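You operate a simulated robot arm through the tools that you are given. There is no shell and no other tool.

You are at the controls of a simulated two-armed robot. One attempt, no reset.

TASK
Recharge the lowest bank to 330 bar, then switch the compressor off.
Fine: stop button first; leave the panel alone.

Only the result counts: the job must be done as asked and must still hold three seconds after the hand-in. Knocking over, shifting, dropping, spilling or breaking anything else fails it.

THE ROBOT
Two 7-joint arms with fingered hands on one trunk that stands fixed in place. Base frame: the origin is at the foot of the trunk, x ahead of it, y to its left, z up. Readings come in cm, rad, newtons and seconds.
The left shoulder is at [6, 13.8, 82.2], the right one opposite. With the tool pointing down near the work surface each hand reaches from about 10 to 90 cm from the base axis, measured 20 degrees to its own side. Payload 4 kg a hand.
The TCP of each hand is the grasp point between the finger pads, 3.6 cm short of the fingertips. In the tool frame z runs along the fingers and y along their closing line. The gripper opens to 12 cm; its body begins 4.2 cm behind the TCP. The gripper is a hand of 5 fingers: y runs from the thumb to the fingers, the wrist lies at [-1.5, -10.9, -20] in the tool frame.
Orientation is that of the tool frame in the base frame, as a unit quaternion [x, y, z, w]. With the fingers straight down and the wrist toward the robot, the tool's x, y and z point along [0, 1, 0], [1, 0, 0] and [0, 0, -1] of the base frame.

THE INTERFACE
- The arms move only by the tool play_rows. It takes "left_commands", "right_commands" or both (then of equal length, played together; a hand with none holds still); each is a list of rows, each a list of 6 numbers: the shift along the tool's x, y, z in cm, then the turn, a rotation vector about the tool's x, y, z in rad. In form: [[tx, ty, tz, ax, ay, az], ...]. A call has 1 to 20 rows; each row shifts and turns the commanded pose from where the row before left it, along the tool's axes as they then stand. A row lasts 0.2 s, in which the tool goes at most 5 cm and 0.15 rad; a call with a longer step from one row to the next is refused whole. Where a pose cannot be reached the arm comes as near as it can. A force on the tool above 40 N (or 10 N above the force at the start of the call, whichever is more), or a blocked arm, ends the call early, and 0.2 s more pass. In this call time passes only in rows, and 0.2 s behind the last. The reply holds the time, the measured pose of the TCP, the force on the tool along the base axes, the opening and the grip force, in the units named above and with some noise, with the torque about the TCP (base axes, N m) and any sound that the robot's microphone picked up.
- Cameras (640 x 400 px; columns grow to the right, rows downward): "scene" is now at [5.4, -2.37, 146.41]; the picture's right is [-0.27, -0.96, 0.00], its down [-0.57, 0.16, -0.80] and it looks along [0.77, -0.21, -0.60] (base axes); focal length 327 px, centre (320, 200). "left" rides on the left gripper at [-6.9, -7.9, -13.1] in its tool frame; the picture's right is [-0.78, -0.29, 0.55], its down [0.55, -0.73, 0.40] and it looks along [0.29, 0.61, 0.74] (tool axes); focal length 222 px, centre (320, 200). "right" rides on the right gripper at [6.9, -7.9, -13.1] in its tool frame; the picture's right is [-0.78, 0.29, -0.55], its down [-0.55, -0.73, 0.40] and it looks along [-0.29, 0.61, 0.74] (tool axes); focal length 222 px, centre (320, 200). There is no depth. A picture from a camera that has moved, and an enlarged one, comes with that camera's place and axes in the base frame and with its lens.
- get_image(camera): a new picture of that camera. The clock stands still meanwhile.
- raise_lower(by): slides the trunk up (or, below 0, down) by that many cm; the arms and the scene camera ride with it, the base frame stays. It gives what a move gives, with no picture.
- move_fingers(index, middle, ring, little, thumb_bend, thumb_turn, hand): sets how far each is bent, from 0 (flat) to 1 (curled in); at 0.3 the hand is open as for a grip, at 0.7 the pads meet at the TCP. One left out holds its place. A second passes; each finger stops where it meets its share of the squeeze, and holds until it gets a number again. It is the only way to open and close the hand. It gives what a move gives, with no picture; readings hold the bend of each and the force on index, middle, ring, little, thumb and palm. thumb_turn goes from beside the hand (0) to across from the fingers (1), as for a grip.
- pan_tilt(pan, tilt): turns the head with the scene camera to pan (to the left, within 1.501 rad either way) and tilt (down, from -0.506 to 1.204), counted from straight ahead of the robot. It gives what a move gives.
- enlarge(camera, box): a new picture of the part [left, top, right, bottom] of that camera's present view, enlarged. The clock stands still meanwhile.
- sign_off(): hands the job in; it is judged then, once.

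Places have to be worked out from the pictures, the camera data and where the tool is seen. Open the grippers and draw the arms clear of the work before you hand the job in, unless the task says otherwise.

The tools are called after "Call:" as a command line: name --argument value ..., lists and objects as JSON in quotes. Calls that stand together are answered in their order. play_rows: Moves the arms, as the interface text tells. Its arguments: {"type":"object","properties":{"left_commands":{"type":"array","items":{"type":"array","items":{"type":"number"}}},"right_commands":{"type":"array","items":{"type":"array","items":{"type":"number"}}}},"required":[]} The other tools are called the same way: raise_lower (by) moves the trunk up or down; move_fingers (index, middle, ring, little, thumb_bend, thumb_turn, hand) moves the fingers one by one; pan_tilt (pan, tilt) turns the head that bears the scene camera; get_image (camera) takes a picture; enlarge (camera, box) takes an enlarged picture of a part of a camera's view; sign_off () hands the job in.

At the start:

```text
clock: 0.0
left_eef_pos: [65.96, 15.1, 108.62]
left_tool_rot: [0.707, 0.707, 0.0, 0.0]
left_wrist_force: [-1.0, 0.6, 0.7]
left_torque: [0.0, 0.02, 0.01]
left_gripper_width: 11.98
left_grasp_force: 0.1
left_shape: jaw
left_bend: [0.3, 0.3, 0.3, 0.3, 0.3, 0.97]
left_finger forces: [0.0, 0.1, 0.0, 0.1, 0.1, 0.0]
right_eef_pos: [44.24, -32.79, 114.54]
right_tool_rot: [0.707, 0.707, 0.0, 0.0]
right_wrist_force: [-0.4, -0.2, -0.9]
right_torque: [-0.03, -0.01, 0.0]
right_gripper_width: 11.96
right_grasp_force: 0.1
right_shape: jaw
right_bend: [0.3, 0.3, 0.3, 0.3, 0.3, 0.97]
right_finger forces: [0.0, 0.0, 0.1, 0.1, 0.0, 0.0]
trunk travel left (down, up): [-40.0, 19.0]
head pan, tilt (commanded): [-0.269, 0.637]
```

scene: 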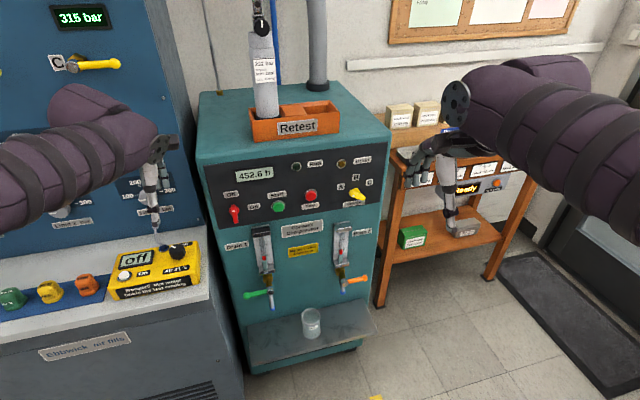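
right: 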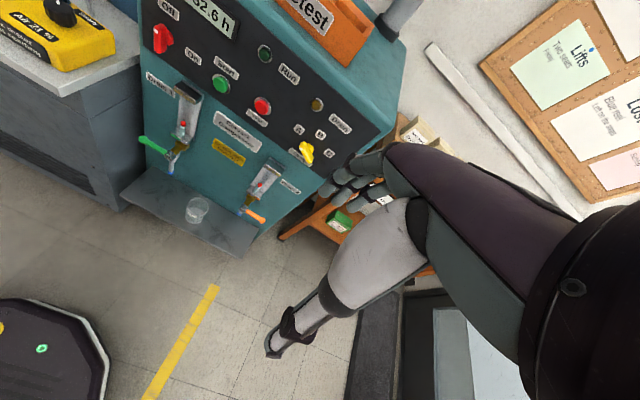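
left: 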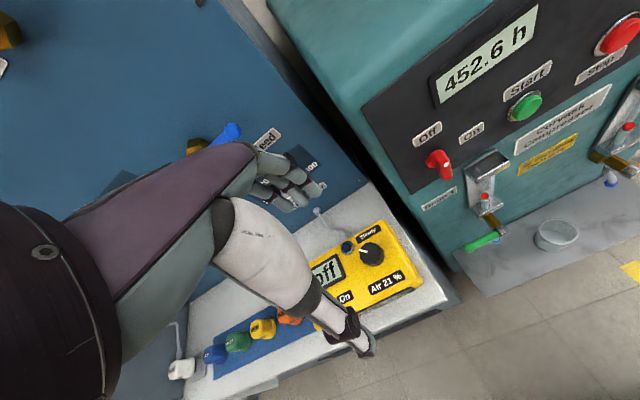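

The first pictures show a blue fill panel on the left, a teal compressor in the middle with selector, start/stop, and drains. I'll look closer at the labels before touching anything.

Call:
enlarge --camera "scene" --box '[190, 80, 400, 211]'

Call:
enlarge --camera "scene" --box '[0, 0, 210, 131]'

Call:
enlarge --camera "scene" --box '[0, 200, 240, 350]'

Call:
enlarge --camera "scene" --box '[220, 200, 400, 312]'

Call:
enlarge --camera "scene" --box '[370, 0, 640, 169]'

Call:
enlarge --camera "right" --box '[140, 0, 400, 162]'

```text
3.05 times, centred on (295, 146) of scene
camera zoom: at [5.4, -2.37, 146.41], right [-0.27, -0.96, 0.0], down [-0.57, 0.16, -0.8], along [0.77, -0.21, -0.6], focal length 997 px, centre (396, 366)
```

zoom: 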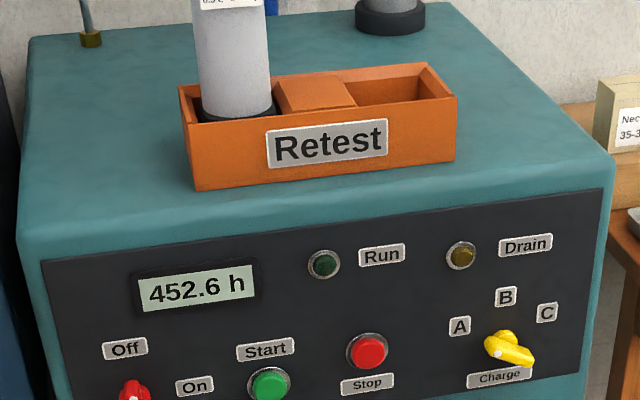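

```text
3.05 times, centred on (105, 66) of scene
camera zoom: at [5.4, -2.37, 146.41], right [-0.27, -0.96, 0.0], down [-0.57, 0.16, -0.8], along [0.77, -0.21, -0.6], focal length 997 px, centre (975, 610)
```

zoom: 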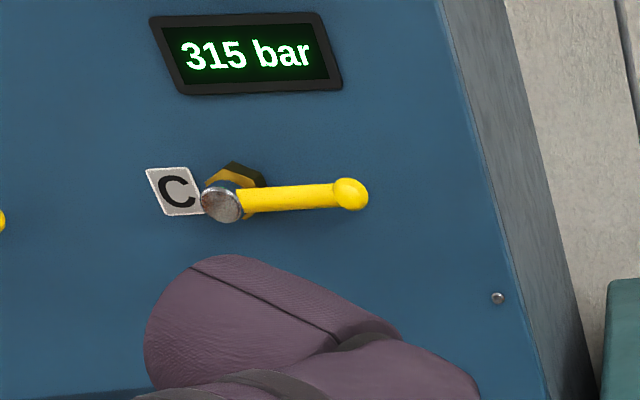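

```text
2.67 times, centred on (120, 275) of scene
camera zoom: at [5.4, -2.37, 146.41], right [-0.27, -0.96, 0.0], down [-0.57, 0.16, -0.8], along [0.77, -0.21, -0.6], focal length 872 px, centre (853, 0)
```

zoom: 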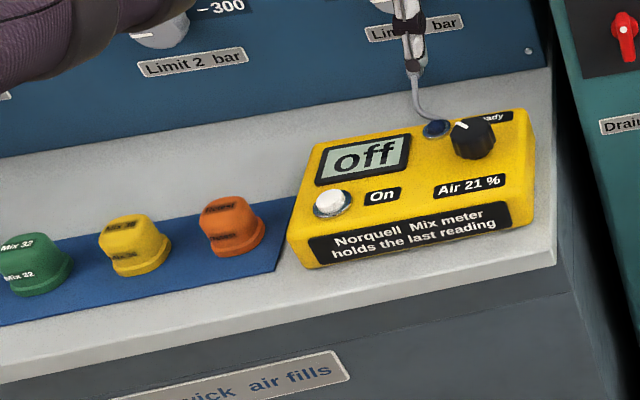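

```text
3.56 times, centred on (310, 256) of scene
camera zoom: at [5.4, -2.37, 146.41], right [-0.27, -0.96, 0.0], down [-0.57, 0.16, -0.8], along [0.77, -0.21, -0.6], focal length 1163 px, centre (356, 1)
```

zoom: 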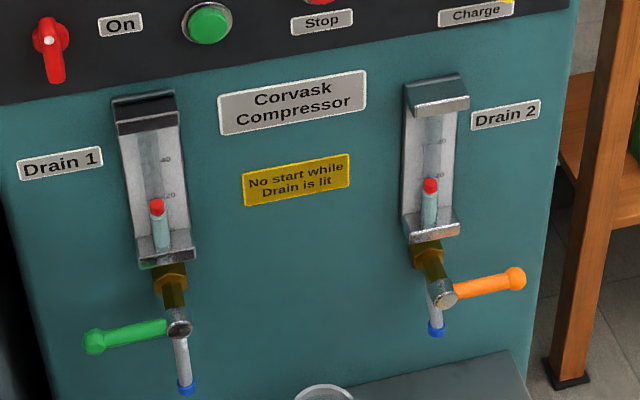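

```text
2.37 times, centred on (505, 84) of scene
camera zoom: at [5.4, -2.37, 146.41], right [-0.27, -0.96, 0.0], down [-0.57, 0.16, -0.8], along [0.77, -0.21, -0.6], focal length 774 px, centre (-118, 473)
```

zoom: 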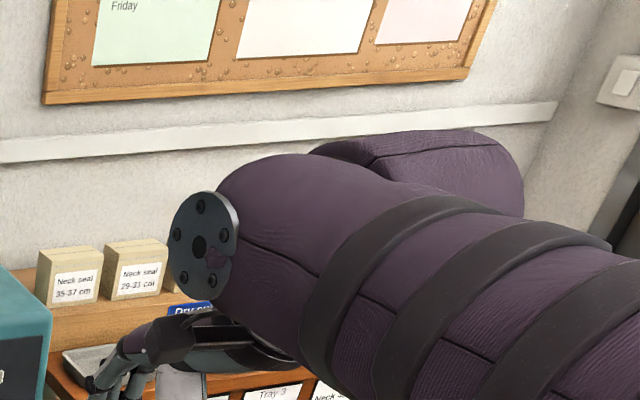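

```text
2.46 times, centred on (270, 81) of right
camera zoom: at [36.42, -25.85, 127.66], right [0.29, -0.78, 0.55], down [-0.73, -0.55, -0.4], along [0.61, -0.29, -0.74], focal length 547 px, centre (443, 493)
```

zoom: 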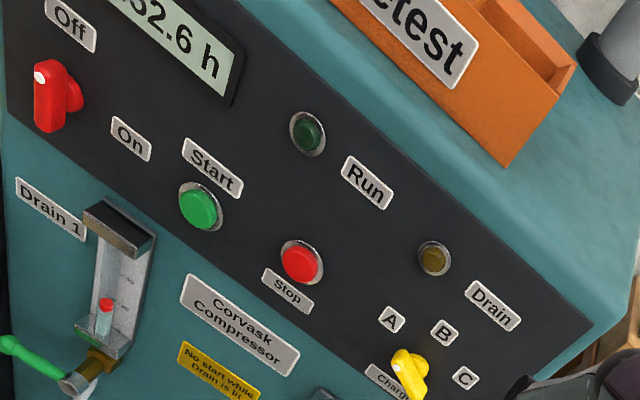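

The compressor has an Off/On rotary, Start, Stop, Run and Drain lamps, and a Charge selector A/B/C. I'll turn the head to read the bank gauges on the blue panel and the notices on the wall.

Call:
pan_tilt --pan 0.5 --tilt 0.3

Call:
get_image --camera "scene"

```text
clock: 1.1
left_eef_pos: [65.93, 15.1, 108.76]
left_tool_rot: [0.707, 0.707, -0.001, 0.0]
left_wrist_force: [-0.2, 0.0, -0.1]
left_torque: [-0.02, -0.03, 0.02]
left_gripper_width: 12.0
left_grasp_force: 0.1
left_shape: jaw
left_bend: [0.3, 0.3, 0.3, 0.3, 0.3, 0.97]
left_finger forces: [0.0, 0.0, 0.0, 0.0, 0.0, 0.0]
right_eef_pos: [44.26, -32.88, 114.6]
right_tool_rot: [0.707, 0.707, 0.0, -0.001]
right_wrist_force: [-0.2, -0.3, 0.2]
right_torque: [0.02, 0.03, 0.02]
right_gripper_width: 11.95
right_grasp_force: 0.0
right_shape: jaw
right_bend: [0.3, 0.3, 0.3, 0.3, 0.3, 0.97]
right_finger forces: [0.0, 0.0, 0.1, 0.1, 0.0, 0.0]
trunk travel left (down, up): [-40.0, 19.0]
head pan, tilt (commanded): [0.499, 0.3]
```

```text
taken
camera scene: at [5.19, 4.4, 149.49], right [0.48, -0.88, 0.0], down [-0.26, -0.14, -0.96], along [0.84, 0.46, -0.3], focal length 327 px, centre (320, 200)
```

scene: 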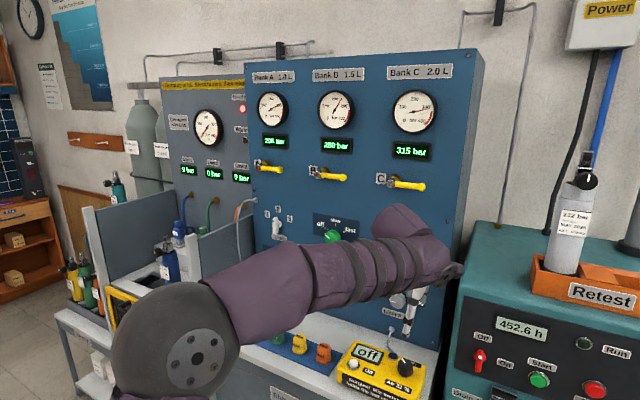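

Call:
enlarge --camera "scene" --box '[240, 55, 460, 195]'

Call:
enlarge --camera "scene" --box '[150, 70, 260, 190]'

Call:
enlarge --camera "scene" --box '[250, 190, 410, 290]'

Call:
enlarge --camera "scene" --box '[0, 0, 160, 320]'

Call:
enlarge --camera "scene" --box '[460, 0, 640, 110]'

```text
2.86 times, centred on (350, 125) of scene
camera zoom: at [5.19, 4.4, 149.49], right [0.48, -0.88, 0.0], down [-0.26, -0.14, -0.96], along [0.84, 0.46, -0.3], focal length 935 px, centre (234, 414)
```

zoom: 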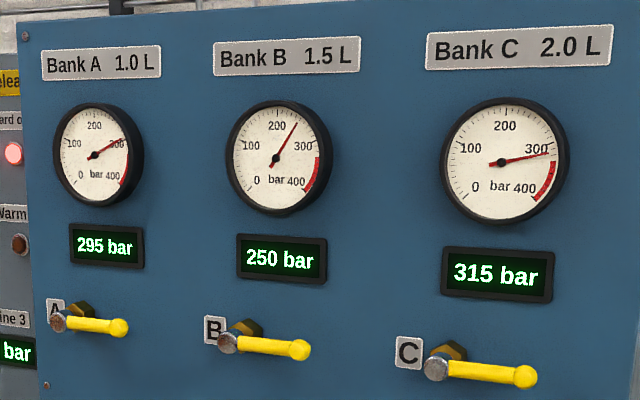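

```text
3.33 times, centred on (205, 130) of scene
camera zoom: at [5.19, 4.4, 149.49], right [0.48, -0.88, 0.0], down [-0.26, -0.14, -0.96], along [0.84, 0.46, -0.3], focal length 1091 px, centre (703, 433)
```

zoom: 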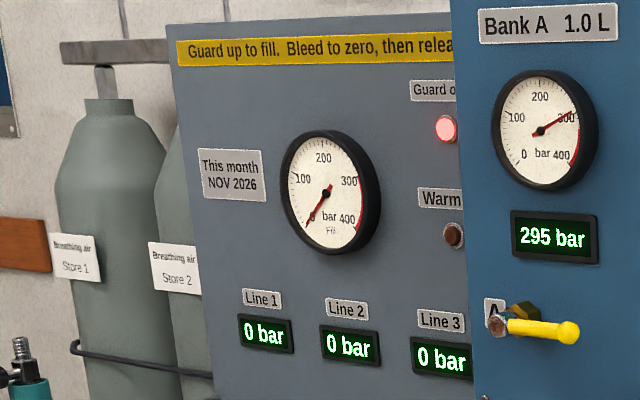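

```text
4.00 times, centred on (330, 240) of scene
camera zoom: at [5.19, 4.4, 149.49], right [0.48, -0.88, 0.0], down [-0.26, -0.14, -0.96], along [0.84, 0.46, -0.3], focal length 1309 px, centre (280, 40)
```

zoom: 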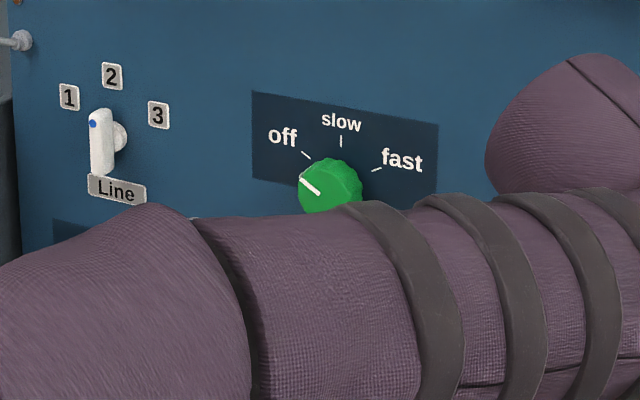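

```text
1.25 times, centred on (80, 160) of scene
camera zoom: at [5.19, 4.4, 149.49], right [0.48, -0.88, 0.0], down [-0.26, -0.14, -0.96], along [0.84, 0.46, -0.3], focal length 409 px, centre (620, 250)
```

zoom: 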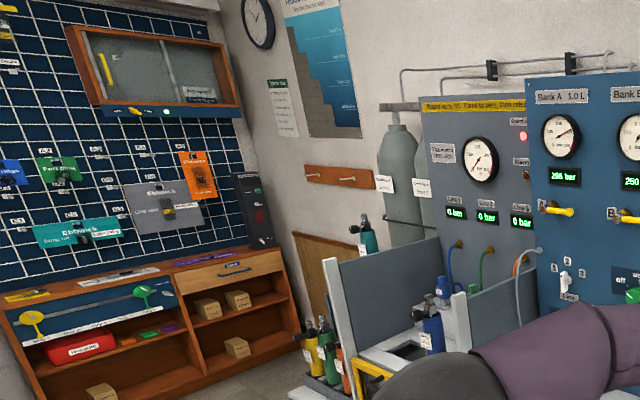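

```text
3.56 times, centred on (550, 55) of scene
camera zoom: at [5.19, 4.4, 149.49], right [0.48, -0.88, 0.0], down [-0.26, -0.14, -0.96], along [0.84, 0.46, -0.3], focal length 1163 px, centre (-498, 716)
```

zoom: 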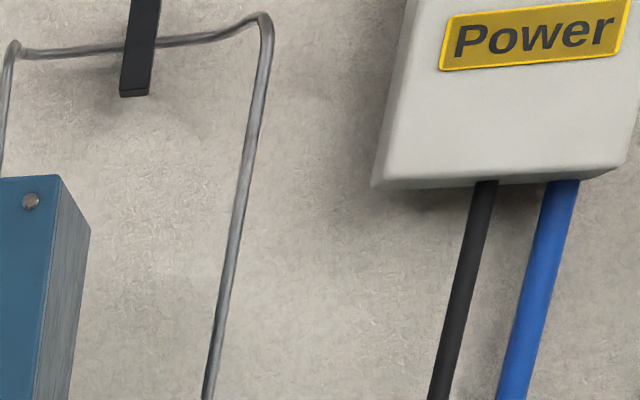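

Bank B is lowest at 250 bar (A 295, C 315). I'll look up at the Power box and round the right wall for notices that affect running the compressor.

Call:
pan_tilt --pan -0.3 --tilt 0.0

Call:
get_image --camera "scene"

Call:
pan_tilt --pan -0.8 --tilt 0.3

Call:
get_image --camera "scene"

```text
clock: 2.2
left_eef_pos: [65.85, 15.09, 108.65]
left_tool_rot: [0.707, 0.707, 0.0, 0.0]
left_wrist_force: [0.6, 0.3, 0.9]
left_torque: [-0.04, 0.02, 0.04]
left_gripper_width: 11.99
left_grasp_force: 0.1
left_shape: jaw
left_bend: [0.3, 0.3, 0.3, 0.3, 0.3, 0.97]
left_finger forces: [0.0, 0.0, 0.0, 0.0, 0.1, 0.0]
right_eef_pos: [44.29, -32.78, 114.51]
right_tool_rot: [0.707, 0.707, 0.0, 0.0]
right_wrist_force: [0.0, -0.2, -0.3]
right_torque: [-0.01, 0.02, 0.0]
right_gripper_width: 11.97
right_grasp_force: 0.0
right_shape: jaw
right_bend: [0.3, 0.3, 0.3, 0.3, 0.3, 0.97]
right_finger forces: [0.0, 0.0, 0.1, 0.1, 0.0, 0.0]
trunk travel left (down, up): [-40.0, 19.0]
head pan, tilt (commanded): [-0.3, 0.0]
```

```text
taken
camera scene: at [5.59, -2.72, 152.26], right [-0.29, -0.96, 0.0], down [0.0, 0.0, -1.0], along [0.96, -0.29, 0.0], focal length 327 px, centre (320, 200)
```

scene: 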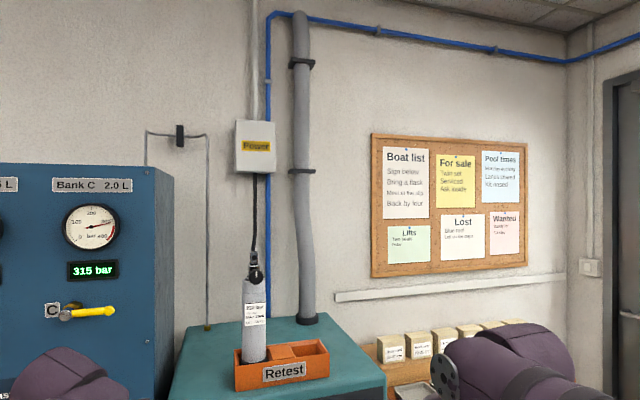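

```text
clock: 3.2
left_eef_pos: [65.77, 15.13, 108.74]
left_tool_rot: [0.707, 0.708, 0.0, 0.0]
left_wrist_force: [-0.2, 0.0, 0.3]
left_torque: [0.03, 0.0, -0.04]
left_gripper_width: 11.93
left_grasp_force: 0.0
left_shape: jaw
left_bend: [0.3, 0.3, 0.3, 0.3, 0.3, 0.97]
left_finger forces: [0.1, 0.1, 0.0, 0.1, 0.1, 0.0]
right_eef_pos: [44.25, -32.94, 114.46]
right_tool_rot: [0.707, 0.707, 0.0, -0.001]
right_wrist_force: [0.2, 0.3, 0.6]
right_torque: [0.0, 0.01, -0.01]
right_gripper_width: 11.96
right_grasp_force: 0.0
right_shape: jaw
right_bend: [0.3, 0.3, 0.3, 0.3, 0.3, 0.97]
right_finger forces: [0.0, 0.0, 0.0, 0.1, 0.1, 0.1]
trunk travel left (down, up): [-40.0, 19.0]
head pan, tilt (commanded): [-0.799, 0.3]
```

```text
taken
camera scene: at [3.51, -6.75, 149.5], right [-0.72, -0.7, 0.0], down [-0.21, 0.21, -0.96], along [0.67, -0.68, -0.3], focal length 327 px, centre (320, 200)
```

scene: 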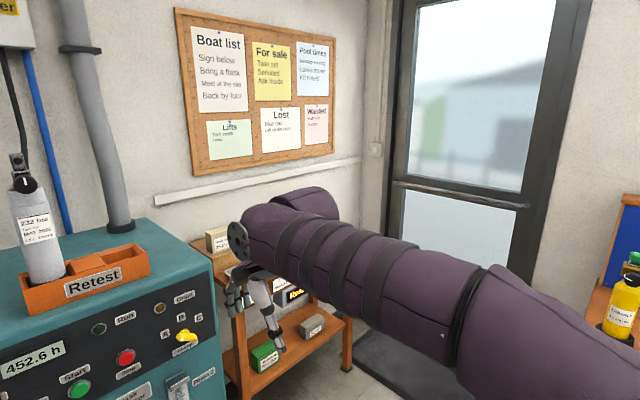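

No relevant rules on the wall. I'll turn the head back to the compressor and zoom on its controls and sight glasses.

Call:
pan_tilt --pan -0.2 --tilt 0.65

Call:
get_image --camera "scene"

Call:
enlarge --camera "right" --box '[250, 80, 370, 180]'

Call:
enlarge --camera "left" --box '[380, 0, 640, 162]'

Call:
enlarge --camera "left" --box '[400, 120, 640, 300]'

Call:
enlarge --camera "left" --box '[0, 0, 320, 200]'

```text
clock: 4.2
left_eef_pos: [65.91, 15.1, 108.8]
left_tool_rot: [0.708, 0.707, -0.001, 0.0]
left_wrist_force: [0.2, -0.1, -0.8]
left_torque: [-0.04, 0.03, 0.02]
left_gripper_width: 11.95
left_grasp_force: 0.1
left_shape: jaw
left_bend: [0.3, 0.3, 0.3, 0.3, 0.3, 0.97]
left_finger forces: [0.1, 0.0, 0.0, 0.0, 0.0, 0.0]
right_eef_pos: [44.23, -32.81, 114.46]
right_tool_rot: [0.707, 0.707, -0.001, 0.001]
right_wrist_force: [0.8, -0.5, 0.0]
right_torque: [0.02, -0.02, 0.0]
right_gripper_width: 11.94
right_grasp_force: 0.0
right_shape: jaw
right_bend: [0.3, 0.3, 0.3, 0.3, 0.3, 0.97]
right_finger forces: [0.0, 0.1, 0.0, 0.1, 0.0, 0.0]
trunk travel left (down, up): [-40.0, 19.0]
head pan, tilt (commanded): [-0.201, 0.649]
```

```text
taken
camera scene: at [5.5, -1.8, 146.32], right [-0.2, -0.98, 0.0], down [-0.59, 0.12, -0.8], along [0.78, -0.16, -0.6], focal length 327 px, centre (320, 200)
```

scene: 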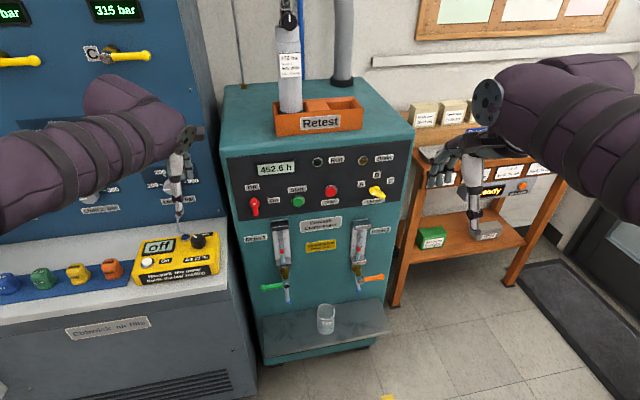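

```text
4.00 times, centred on (310, 130) of right
camera zoom: at [36.42, -25.85, 127.66], right [0.29, -0.78, 0.55], down [-0.73, -0.55, -0.4], along [0.61, -0.29, -0.74], focal length 888 px, centre (360, 480)
```

zoom: 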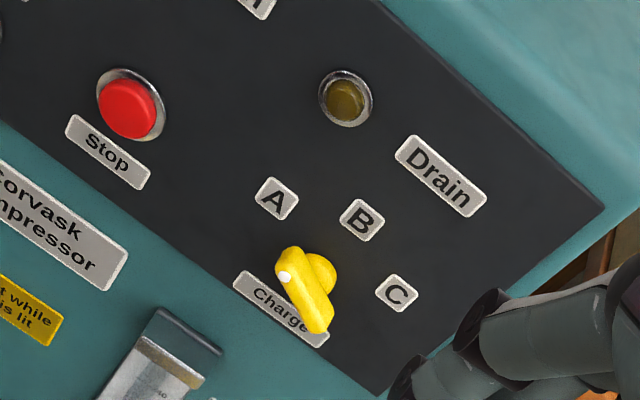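

```text
2.46 times, centred on (510, 81) of left
camera zoom: at [57.88, 8.23, 121.86], right [-0.29, -0.78, -0.55], down [-0.73, 0.55, -0.4], along [0.61, 0.29, -0.74], focal length 547 px, centre (-148, 493)
```

zoom: 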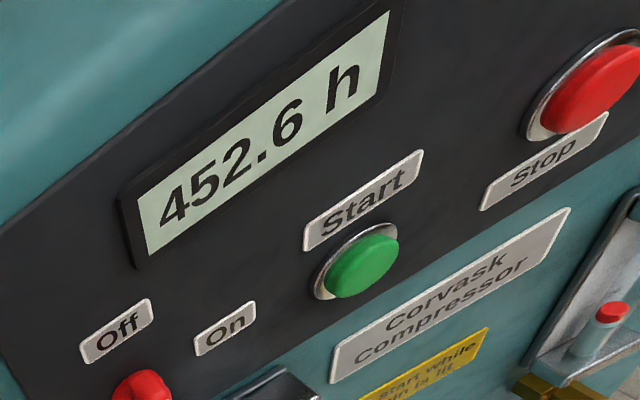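

```text
2.22 times, centred on (520, 210) of left
camera zoom: at [57.88, 8.23, 121.86], right [-0.29, -0.78, -0.55], down [-0.73, 0.55, -0.4], along [0.61, 0.29, -0.74], focal length 494 px, centre (-124, 178)
```

zoom: 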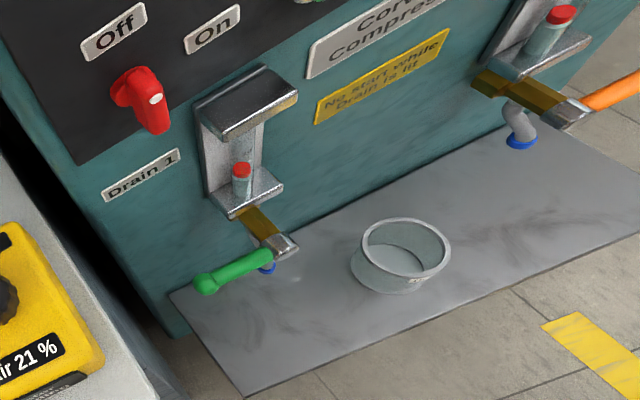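

```text
2.00 times, centred on (160, 100) of left
camera zoom: at [57.88, 8.23, 121.86], right [-0.29, -0.78, -0.55], down [-0.73, 0.55, -0.4], along [0.61, 0.29, -0.74], focal length 444 px, centre (640, 400)
```

zoom: 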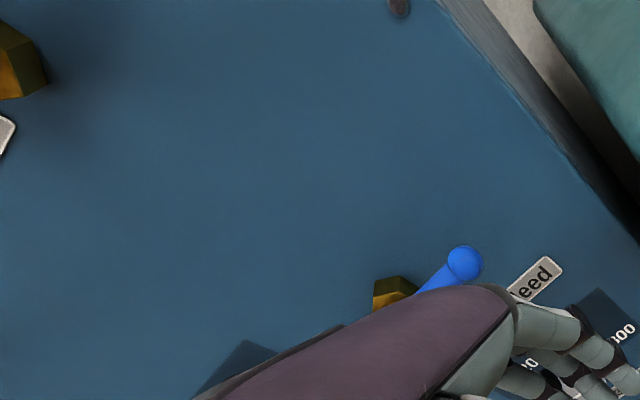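

The Charge selector points at A and the red switch at Off; Drain lamp is dark. I'll pitch the right hand forward (fingers toward the panel) while well clear of it, easing forward and down a bit.

Call:
play_rows --right_commands '[[0, 0, 0.6, -0.1428, 0, 0], [0, 0, 0.6, -0.1428, 0, 0], [0, 0, 0.6, -0.1428, 0, 0], [0, 0, 0.6, -0.1428, 0, 0], [0, 0, 0.6, -0.1428, 0, 0], [0, 0, 0.6, -0.1428, 0, 0], [0, 0, 0.6, -0.1428, 0, 0], [0, 0, 0.6, -0.1428, 0, 0], [0, 0, 0.6, -0.1428, 0, 0], [0, 0, 0.6, -0.1428, 0, 0], [0, 0, 0.6, -0.1428, 0, 0]]'

Call:
get_image --camera "scene"

Call:
get_image --camera "right"

```text
clock: 6.6
left_eef_pos: [65.99, 15.09, 108.78]
left_tool_rot: [0.707, 0.707, 0.0, 0.0]
left_wrist_force: [1.0, -0.5, -0.7]
left_torque: [-0.03, 0.02, -0.03]
left_gripper_width: 11.96
left_grasp_force: 0.1
left_shape: jaw
left_bend: [0.3, 0.3, 0.3, 0.3, 0.3, 0.97]
left_finger forces: [0.0, 0.0, 0.0, 0.0, 0.0, 0.1]
right_eef_pos: [50.94, -34.61, 111.9]
right_tool_rot: [0.5, 0.5, 0.5, 0.5]
right_wrist_force: [-0.4, -0.4, -0.2]
right_torque: [0.0, 0.0, 0.03]
right_gripper_width: 11.98
right_grasp_force: 0.1
right_shape: jaw
right_bend: [0.3, 0.3, 0.3, 0.3, 0.3, 0.97]
right_finger forces: [0.0, 0.0, 0.1, 0.1, 0.1, 0.1]
right hand out of reach, approached as far as the arm can: row 10, 11
trunk travel left (down, up): [-40.0, 19.0]
head pan, tilt (commanded): [-0.201, 0.649]
```

```text
taken
camera scene: at [5.55, -1.82, 146.31], right [-0.2, -0.98, 0.0], down [-0.59, 0.12, -0.8], along [0.78, -0.16, -0.6], focal length 327 px, centre (320, 200)
```

scene: 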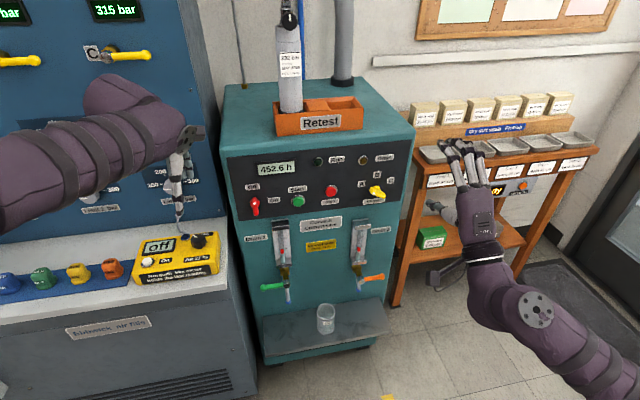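

```text
taken
camera right: at [37.76, -27.61, 103.94], right [-0.55, -0.79, 0.29], down [0.4, -0.55, -0.74], along [0.74, -0.29, 0.61], focal length 222 px, centre (320, 200)
```

right: 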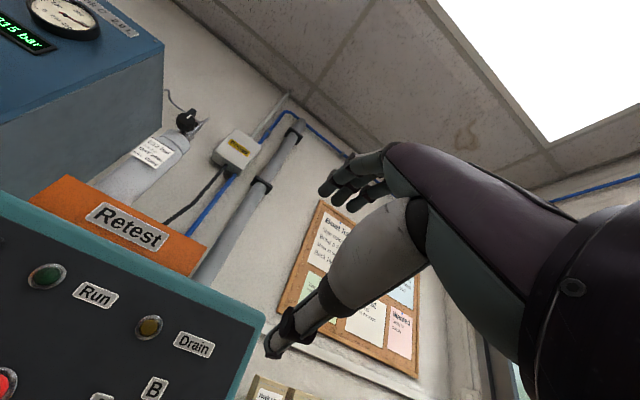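

The right hand now points forward at about [51, -34.6, 112]. I'll shape it for poking: index straight, other fingers curled, thumb folded, and look at it.

Call:
move_fingers --hand "right" --index 0 --middle 1 --ring 1 --little 1 --thumb_bend 0.8 --thumb_turn 0.3

Call:
enlarge --camera "scene" --box '[400, 80, 640, 230]'

Call:
get_image --camera "right"

```text
clock: 7.6
left_eef_pos: [65.89, 15.23, 108.64]
left_tool_rot: [0.707, 0.707, 0.0, 0.001]
left_wrist_force: [-0.1, 0.0, -0.3]
left_torque: [0.03, 0.0, 0.0]
left_gripper_width: 11.98
left_grasp_force: 0.0
left_shape: jaw
left_bend: [0.3, 0.3, 0.3, 0.3, 0.3, 0.97]
left_finger forces: [0.0, 0.0, 0.1, 0.0, 0.0, 0.1]
right_eef_pos: [50.76, -34.6, 111.79]
right_tool_rot: [0.5, 0.5, 0.5, 0.5]
right_wrist_force: [0.1, 1.1, -0.3]
right_torque: [-0.02, 0.03, -0.01]
right_gripper_width: 10.06
right_grasp_force: 0.1
right_shape: fingers
right_bend: [0.0, 1.0, 1.0, 1.0, 0.8, 0.31]
right_finger forces: [0.1, 0.1, 0.0, 0.1, 0.0, 0.0]
trunk travel left (down, up): [-40.0, 19.0]
head pan, tilt (commanded): [-0.201, 0.649]
```

```text
2.67 times, centred on (520, 155) of scene
camera zoom: at [5.5, -1.8, 146.31], right [-0.2, -0.98, 0.0], down [-0.59, 0.12, -0.8], along [0.78, -0.16, -0.6], focal length 872 px, centre (-213, 320)
```

zoom: 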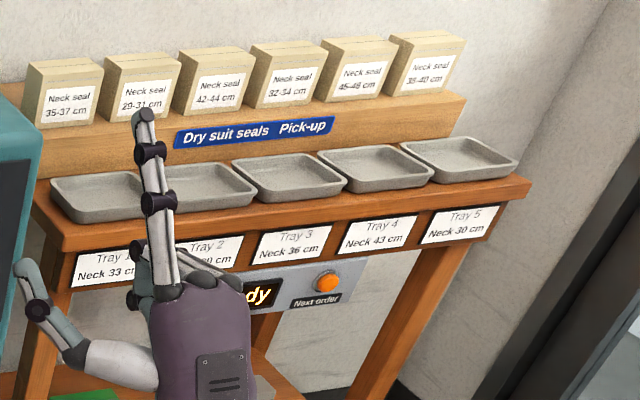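

```text
taken
camera right: at [37.7, -27.63, 103.98], right [-0.55, -0.79, 0.29], down [0.4, -0.55, -0.74], along [0.74, -0.29, 0.61], focal length 222 px, centre (320, 200)
```

right: 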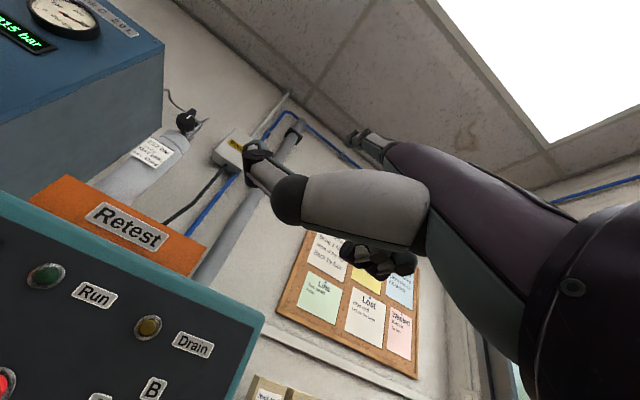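

The flat index actually points steeply up from the tool's z (tip near tool [1, 12.7, -0.3]), so I'll pitch the hand back by about 67° so the index points straight forward, and tuck the thumb under.

Call:
play_rows --right_commands '[[0, 0, 0, 0.146, 0, 0], [0, 0, 0, 0.146, 0, 0], [0, 0, 0, 0.146, 0, 0], [0, 0, 0, 0.146, 0, 0], [0, 0, 0, 0.146, 0, 0], [0, 0, 0, 0.146, 0, 0], [0, 0, 0, 0.146, 0, 0], [0, 0, 0, 0.146, 0, 0]]'

Call:
move_fingers --hand "right" --thumb_bend 1.0 --thumb_turn 1.0

Call:
get_image --camera "scene"

Call:
get_image --camera "right"

```text
clock: 9.4
left_eef_pos: [65.88, 15.21, 108.54]
left_tool_rot: [0.707, 0.707, 0.0, 0.0]
left_wrist_force: [0.2, -0.4, -0.3]
left_torque: [-0.01, 0.0, 0.02]
left_gripper_width: 11.95
left_grasp_force: 0.0
left_shape: jaw
left_bend: [0.3, 0.3, 0.3, 0.3, 0.3, 0.97]
left_finger forces: [0.0, 0.0, 0.1, 0.0, 0.1, 0.0]
right_eef_pos: [50.78, -34.62, 112.0]
right_tool_rot: [0.693, 0.694, 0.141, 0.14]
right_wrist_force: [-0.4, -0.9, -0.2]
right_torque: [-0.03, 0.0, 0.02]
right_gripper_width: 10.08
right_grasp_force: 0.1
right_shape: fingers
right_bend: [0.0, 1.0, 1.0, 1.0, 0.8, 0.31]
right_finger forces: [0.0, 0.0, 0.0, 0.0, 0.1, 0.2]
trunk travel left (down, up): [-40.0, 19.0]
head pan, tilt (commanded): [-0.201, 0.649]
```

```text
clock: 10.4
left_eef_pos: [65.83, 15.11, 108.73]
left_tool_rot: [0.707, 0.707, 0.0, 0.0]
left_wrist_force: [0.4, -1.0, -0.1]
left_torque: [0.0, 0.0, 0.01]
left_gripper_width: 11.99
left_grasp_force: 0.0
left_shape: jaw
left_bend: [0.3, 0.3, 0.3, 0.3, 0.3, 0.97]
left_finger forces: [0.1, 0.0, 0.0, 0.0, 0.1, 0.2]
right_eef_pos: [50.69, -34.67, 111.93]
right_tool_rot: [0.693, 0.692, 0.141, 0.141]
right_wrist_force: [0.4, 0.3, 0.6]
right_torque: [-0.01, -0.02, -0.01]
right_gripper_width: 6.07
right_grasp_force: 0.0
right_shape: fingers
right_bend: [0.0, 1.0, 1.0, 1.0, 1.0, 1.0]
right_finger forces: [0.0, 0.0, 0.0, 0.0, 0.0, 0.0]
trunk travel left (down, up): [-40.0, 19.0]
head pan, tilt (commanded): [-0.201, 0.649]
```

```text
taken
camera scene: at [5.5, -1.79, 146.31], right [-0.2, -0.98, 0.0], down [-0.59, 0.12, -0.8], along [0.78, -0.16, -0.6], focal length 327 px, centre (320, 200)
```

scene: 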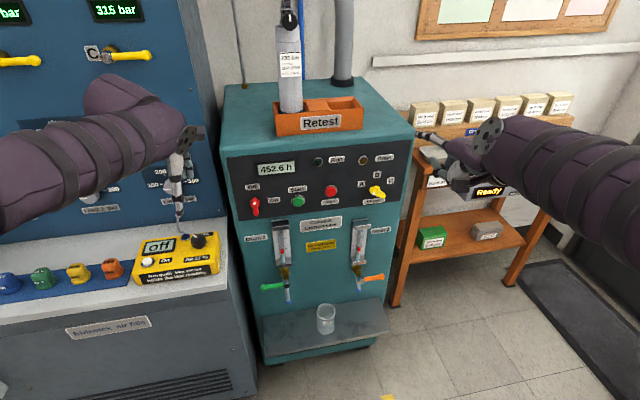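

```text
taken
camera right: at [38.36, -27.67, 120.89], right [0.05, -0.78, 0.62], down [-0.52, -0.55, -0.65], along [0.85, -0.29, -0.44], focal length 222 px, centre (320, 200)
```

right: 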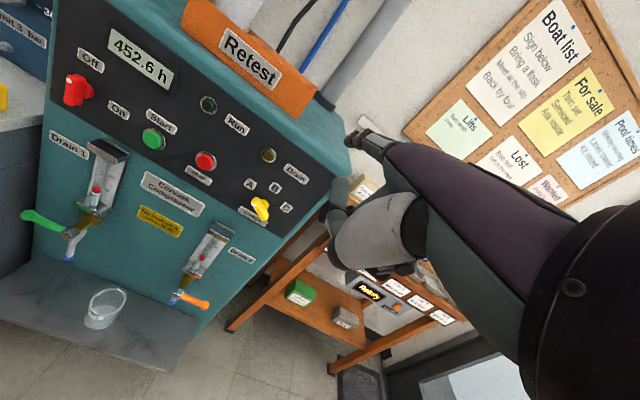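

I'll zoom in on the index to fix where its tip is and which way it points.

Call:
enlarge --camera "scene" --box '[400, 110, 520, 210]'

Call:
enlarge --camera "right" --box '[320, 100, 460, 200]'

Call:
enlarge --camera "right" --box '[50, 20, 320, 240]'

```text
4.00 times, centred on (460, 160) of scene
camera zoom: at [5.5, -1.79, 146.31], right [-0.2, -0.98, 0.0], down [-0.59, 0.12, -0.8], along [0.78, -0.16, -0.6], focal length 1309 px, centre (-240, 360)
```

zoom: 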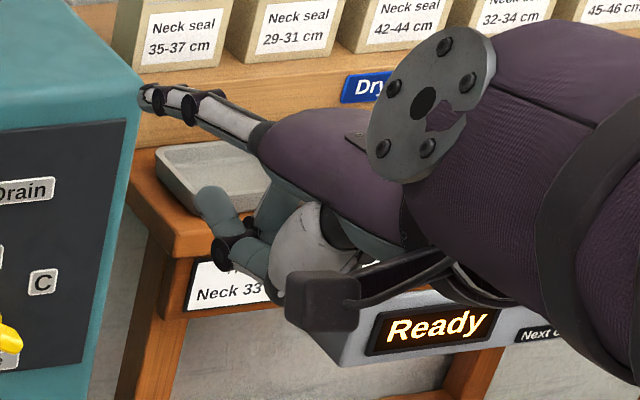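

```text
4.00 times, centred on (390, 150) of right
camera zoom: at [38.36, -27.67, 120.89], right [0.05, -0.78, 0.62], down [-0.52, -0.55, -0.65], along [0.85, -0.29, -0.44], focal length 888 px, centre (40, 400)
```

zoom: 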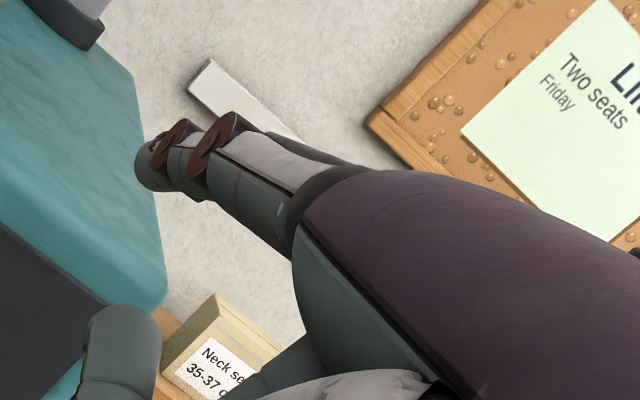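

```text
1.82 times, centred on (185, 130) of right
camera zoom: at [38.36, -27.67, 120.89], right [0.05, -0.78, 0.62], down [-0.52, -0.55, -0.65], along [0.85, -0.29, -0.44], focal length 404 px, centre (566, 327)
```

zoom: 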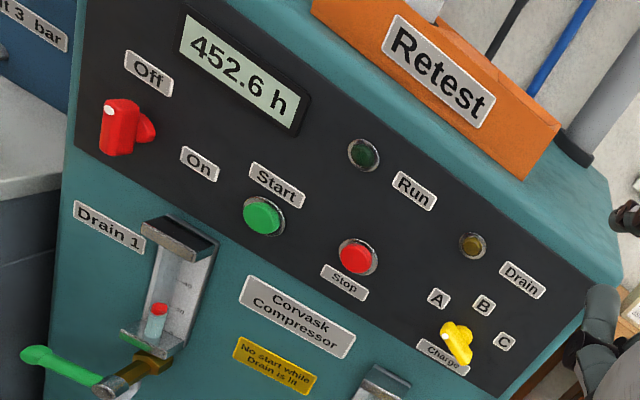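

The curled thumb swings forward next to the index tip, so I'll open it back out of the way and then lower the hand so the index sits in front of the selector, still ~8-10 cm off the panel.

Call:
move_fingers --hand "right" --thumb_bend 0.2 --thumb_turn 1.0

Call:
play_rows --right_commands '[[0.33, -1.06, 3.9, 0, 0, 0], [0.33, -1.06, 3.9, 0, 0, 0], [0.33, -1.06, 3.9, 0, 0, 0], [0.33, -1.06, 3.9, 0, 0, 0], [0.33, -1.06, 3.9, 0, 0, 0], [0.33, -1.06, 3.9, 0, 0, 0]]'

Call:
get_image --camera "scene"

Call:
get_image --camera "right"

Call:
get_image --camera "left"

```text
clock: 11.4
left_eef_pos: [66.02, 14.98, 108.69]
left_tool_rot: [0.708, 0.706, 0.0, 0.0]
left_wrist_force: [0.1, -0.1, 0.5]
left_torque: [0.03, 0.02, -0.01]
left_gripper_width: 11.98
left_grasp_force: 0.0
left_shape: jaw
left_bend: [0.3, 0.3, 0.3, 0.3, 0.3, 0.97]
left_finger forces: [0.0, 0.0, 0.0, 0.1, 0.1, 0.0]
right_eef_pos: [50.7, -34.55, 111.86]
right_tool_rot: [0.693, 0.693, 0.141, 0.141]
right_wrist_force: [0.7, -0.2, -0.7]
right_torque: [0.0, 0.0, 0.01]
right_gripper_width: 17.95
right_grasp_force: 0.0
right_shape: fingers
right_bend: [0.0, 1.0, 1.0, 1.0, 0.2, 0.96]
right_finger forces: [0.1, 0.1, 0.0, 0.0, 0.1, 0.1]
trunk travel left (down, up): [-40.0, 19.0]
head pan, tilt (commanded): [-0.201, 0.649]
```

```text
clock: 12.8
left_eef_pos: [65.88, 15.05, 108.7]
left_tool_rot: [0.707, 0.707, 0.0, 0.0]
left_wrist_force: [0.1, 0.2, 0.8]
left_torque: [0.0, -0.01, -0.02]
left_gripper_width: 11.95
left_grasp_force: 0.1
left_shape: jaw
left_bend: [0.3, 0.3, 0.3, 0.3, 0.3, 0.97]
left_finger forces: [0.0, 0.0, 0.0, 0.0, 0.0, 0.0]
right_eef_pos: [53.98, -32.41, 87.76]
right_tool_rot: [0.693, 0.693, 0.141, 0.142]
right_wrist_force: [-0.2, -0.1, -0.8]
right_torque: [-0.01, 0.0, 0.02]
right_gripper_width: 17.95
right_grasp_force: 0.0
right_shape: fingers
right_bend: [0.0, 1.0, 1.0, 1.0, 0.2, 0.96]
right_finger forces: [0.1, 0.0, 0.1, 0.0, 0.0, 0.0]
trunk travel left (down, up): [-40.0, 19.0]
head pan, tilt (commanded): [-0.201, 0.649]
```

```text
taken
camera scene: at [5.56, -1.82, 146.31], right [-0.2, -0.98, 0.0], down [-0.59, 0.12, -0.8], along [0.78, -0.16, -0.6], focal length 327 px, centre (320, 200)
```

scene: 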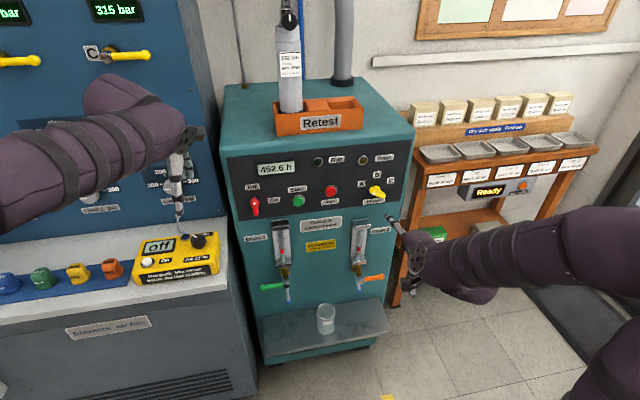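

```text
taken
camera right: at [41.71, -25.43, 96.65], right [0.05, -0.78, 0.62], down [-0.52, -0.55, -0.65], along [0.85, -0.29, -0.44], focal length 222 px, centre (320, 200)
```

right: 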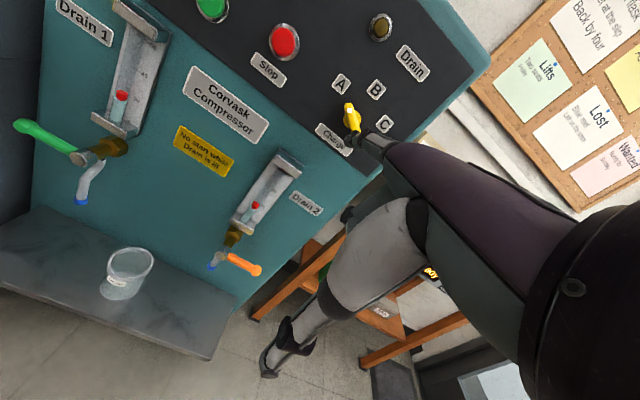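

```text
taken
camera left: at [57.94, 8.2, 121.83], right [-0.29, -0.78, -0.55], down [-0.73, 0.55, -0.4], along [0.61, 0.29, -0.74], focal length 222 px, centre (320, 200)
```

left: 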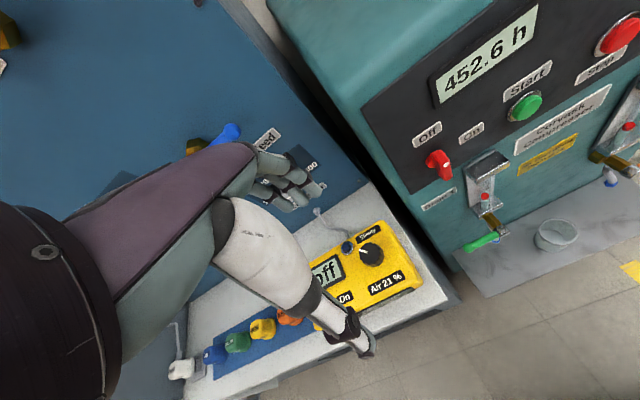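

The index tip now sits about 8 cm in front of the selector at roughly [65.5, -32, 92.5]. I'll zoom the right camera on the selector and tip to get their exact offset.

Call:
enlarge --camera "right" --box '[260, 0, 460, 200]'

Call:
enlarge --camera "scene" --box '[330, 140, 450, 260]'

```text
2.00 times, centred on (360, 100) of right
camera zoom: at [41.71, -25.43, 96.65], right [0.05, -0.78, 0.62], down [-0.52, -0.55, -0.65], along [0.85, -0.29, -0.44], focal length 444 px, centre (240, 400)
```

zoom: 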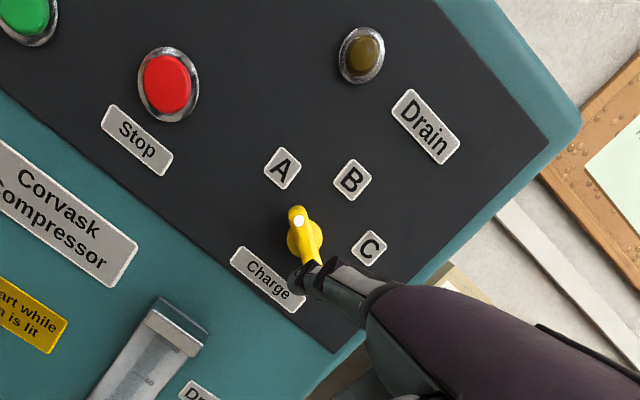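

```text
3.33 times, centred on (390, 200) of scene
camera zoom: at [5.56, -1.82, 146.31], right [-0.2, -0.98, 0.0], down [-0.59, 0.12, -0.8], along [0.78, -0.16, -0.6], focal length 1091 px, centre (87, 200)
```

zoom: 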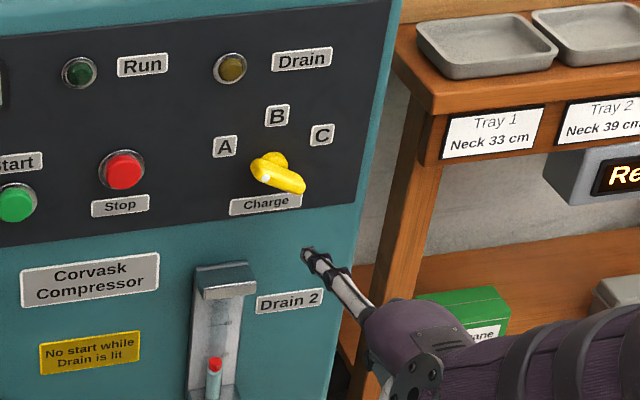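

From the two views: labels A/B/C lie at ±60° round a hub at about [75-77, -32.3, 92.9], panel face x≈76.9, index tip ≈ [65.9, -31.3, 92.5] and sloping 12° down. I'll level the finger by 0.2 rad and bring the tip to about [70, -29.8, 92.4], just left-below the pointer's dotted end.

Call:
play_rows --right_commands '[[0, 0, 0, -0.1, 0, 0], [0, 0, 0, -0.1, 0, 0], [0.5, 1.0, 1.66, 0, 0, 0], [0.5, 1.0, 1.66, 0, 0, 0], [0.5, 1.0, 1.66, 0, 0, 0]]'

Call:
enlarge --camera "right" --box '[260, 20, 460, 220]'

Call:
enlarge --camera "scene" --box '[330, 140, 450, 260]'

```text
clock: 14.0
left_eef_pos: [66.05, 15.09, 108.72]
left_tool_rot: [0.708, 0.706, 0.0, 0.0]
left_wrist_force: [-1.2, 0.2, 0.0]
left_torque: [0.02, -0.01, 0.0]
left_gripper_width: 11.98
left_grasp_force: 0.1
left_shape: jaw
left_bend: [0.3, 0.3, 0.3, 0.3, 0.3, 0.97]
left_finger forces: [0.0, 0.1, 0.1, 0.1, 0.0, 0.0]
right_eef_pos: [59.5, -31.0, 85.36]
right_tool_rot: [0.675, 0.676, 0.21, 0.209]
right_wrist_force: [-0.1, -0.5, 0.1]
right_torque: [0.01, 0.01, 0.0]
right_gripper_width: 18.0
right_grasp_force: 0.0
right_shape: fingers
right_bend: [0.0, 1.0, 1.0, 1.0, 0.2, 0.96]
right_finger forces: [0.0, 0.0, 0.0, 0.0, 0.0, 0.0]
trunk travel left (down, up): [-40.0, 19.0]
head pan, tilt (commanded): [-0.201, 0.649]
```

```text
2.00 times, centred on (360, 120) of right
camera zoom: at [45.5, -24.03, 91.78], right [-0.07, -0.78, 0.62], down [-0.38, -0.55, -0.74], along [0.92, -0.29, -0.26], focal length 444 px, centre (240, 360)
```

zoom: 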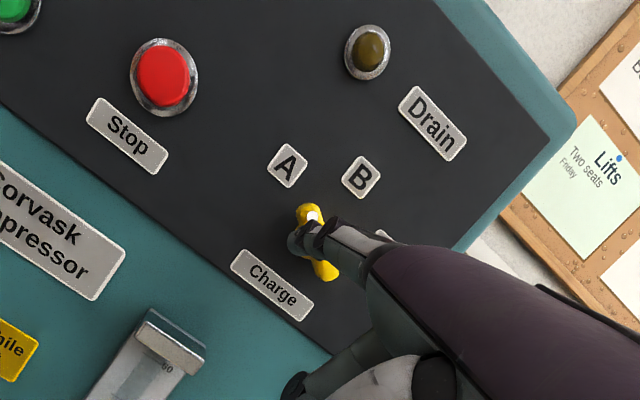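

```text
3.33 times, centred on (390, 200) of scene
camera zoom: at [5.53, -1.8, 146.31], right [-0.2, -0.98, 0.0], down [-0.59, 0.12, -0.8], along [0.78, -0.16, -0.6], focal length 1091 px, centre (87, 200)
```

zoom: 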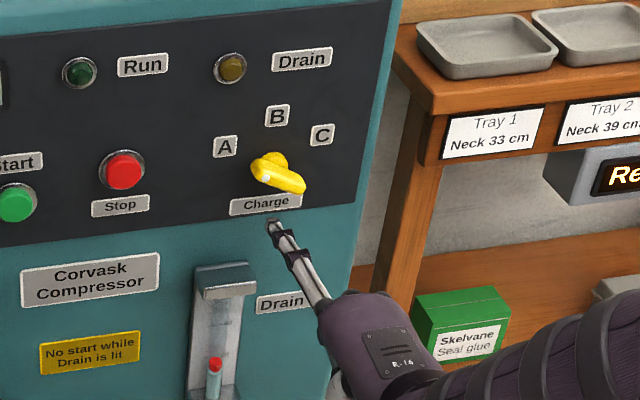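

Prediction and images agree (tip ≈ [70.2, -30, 92.4]). I'll advance 5 cm toward the panel, staying left-below the pointer end.

Call:
play_rows --right_commands '[[0.08, 1.0, 0.75, 0, 0, 0], [0.08, 1.0, 0.75, 0, 0, 0], [0.08, 1.0, 0.75, 0, 0, 0], [0.06, 1.0, 0.75, 0, 0, 0]]'

Call:
enlarge --camera "right" --box '[240, 40, 440, 240]'

Call:
enlarge --camera "scene" --box '[330, 150, 420, 240]'

```text
clock: 15.0
left_eef_pos: [65.95, 15.05, 108.66]
left_tool_rot: [0.708, 0.707, 0.0, 0.0]
left_wrist_force: [0.4, -0.5, 0.6]
left_torque: [0.0, -0.01, 0.0]
left_gripper_width: 11.97
left_grasp_force: 0.1
left_shape: jaw
left_bend: [0.3, 0.3, 0.3, 0.3, 0.3, 0.97]
left_finger forces: [0.1, 0.0, 0.1, 0.0, 0.0, 0.0]
right_eef_pos: [64.35, -30.9, 85.33]
right_tool_rot: [0.675, 0.676, 0.21, 0.209]
right_wrist_force: [0.0, -0.2, 0.1]
right_torque: [0.01, 0.01, -0.04]
right_gripper_width: 17.95
right_grasp_force: 0.1
right_shape: fingers
right_bend: [0.0, 1.0, 1.0, 1.0, 0.2, 0.96]
right_finger forces: [0.0, 0.1, 0.0, 0.0, 0.0, 0.0]
trunk travel left (down, up): [-40.0, 19.0]
head pan, tilt (commanded): [-0.201, 0.649]
```

```text
2.00 times, centred on (340, 140) of right
camera zoom: at [50.42, -23.87, 91.69], right [-0.07, -0.78, 0.62], down [-0.38, -0.55, -0.74], along [0.92, -0.29, -0.26], focal length 444 px, centre (280, 320)
```

zoom: 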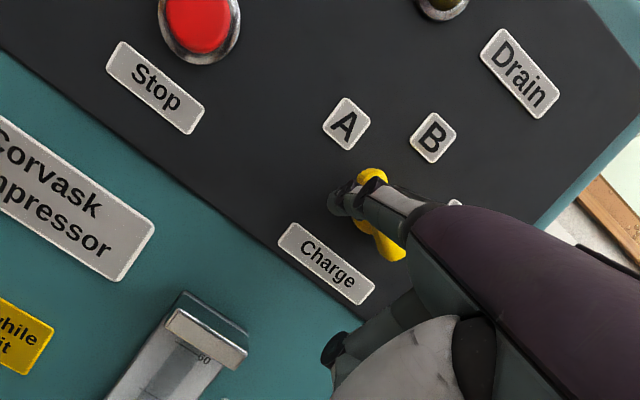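

```text
4.44 times, centred on (375, 195) of scene
camera zoom: at [5.52, -1.8, 146.31], right [-0.2, -0.98, 0.0], down [-0.59, 0.12, -0.8], along [0.78, -0.16, -0.6], focal length 1454 px, centre (76, 222)
```

zoom: 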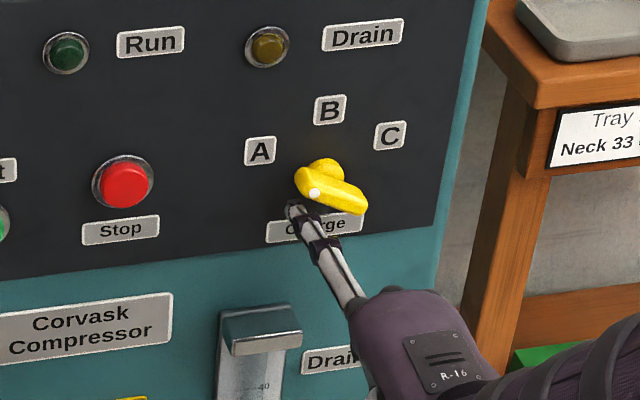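

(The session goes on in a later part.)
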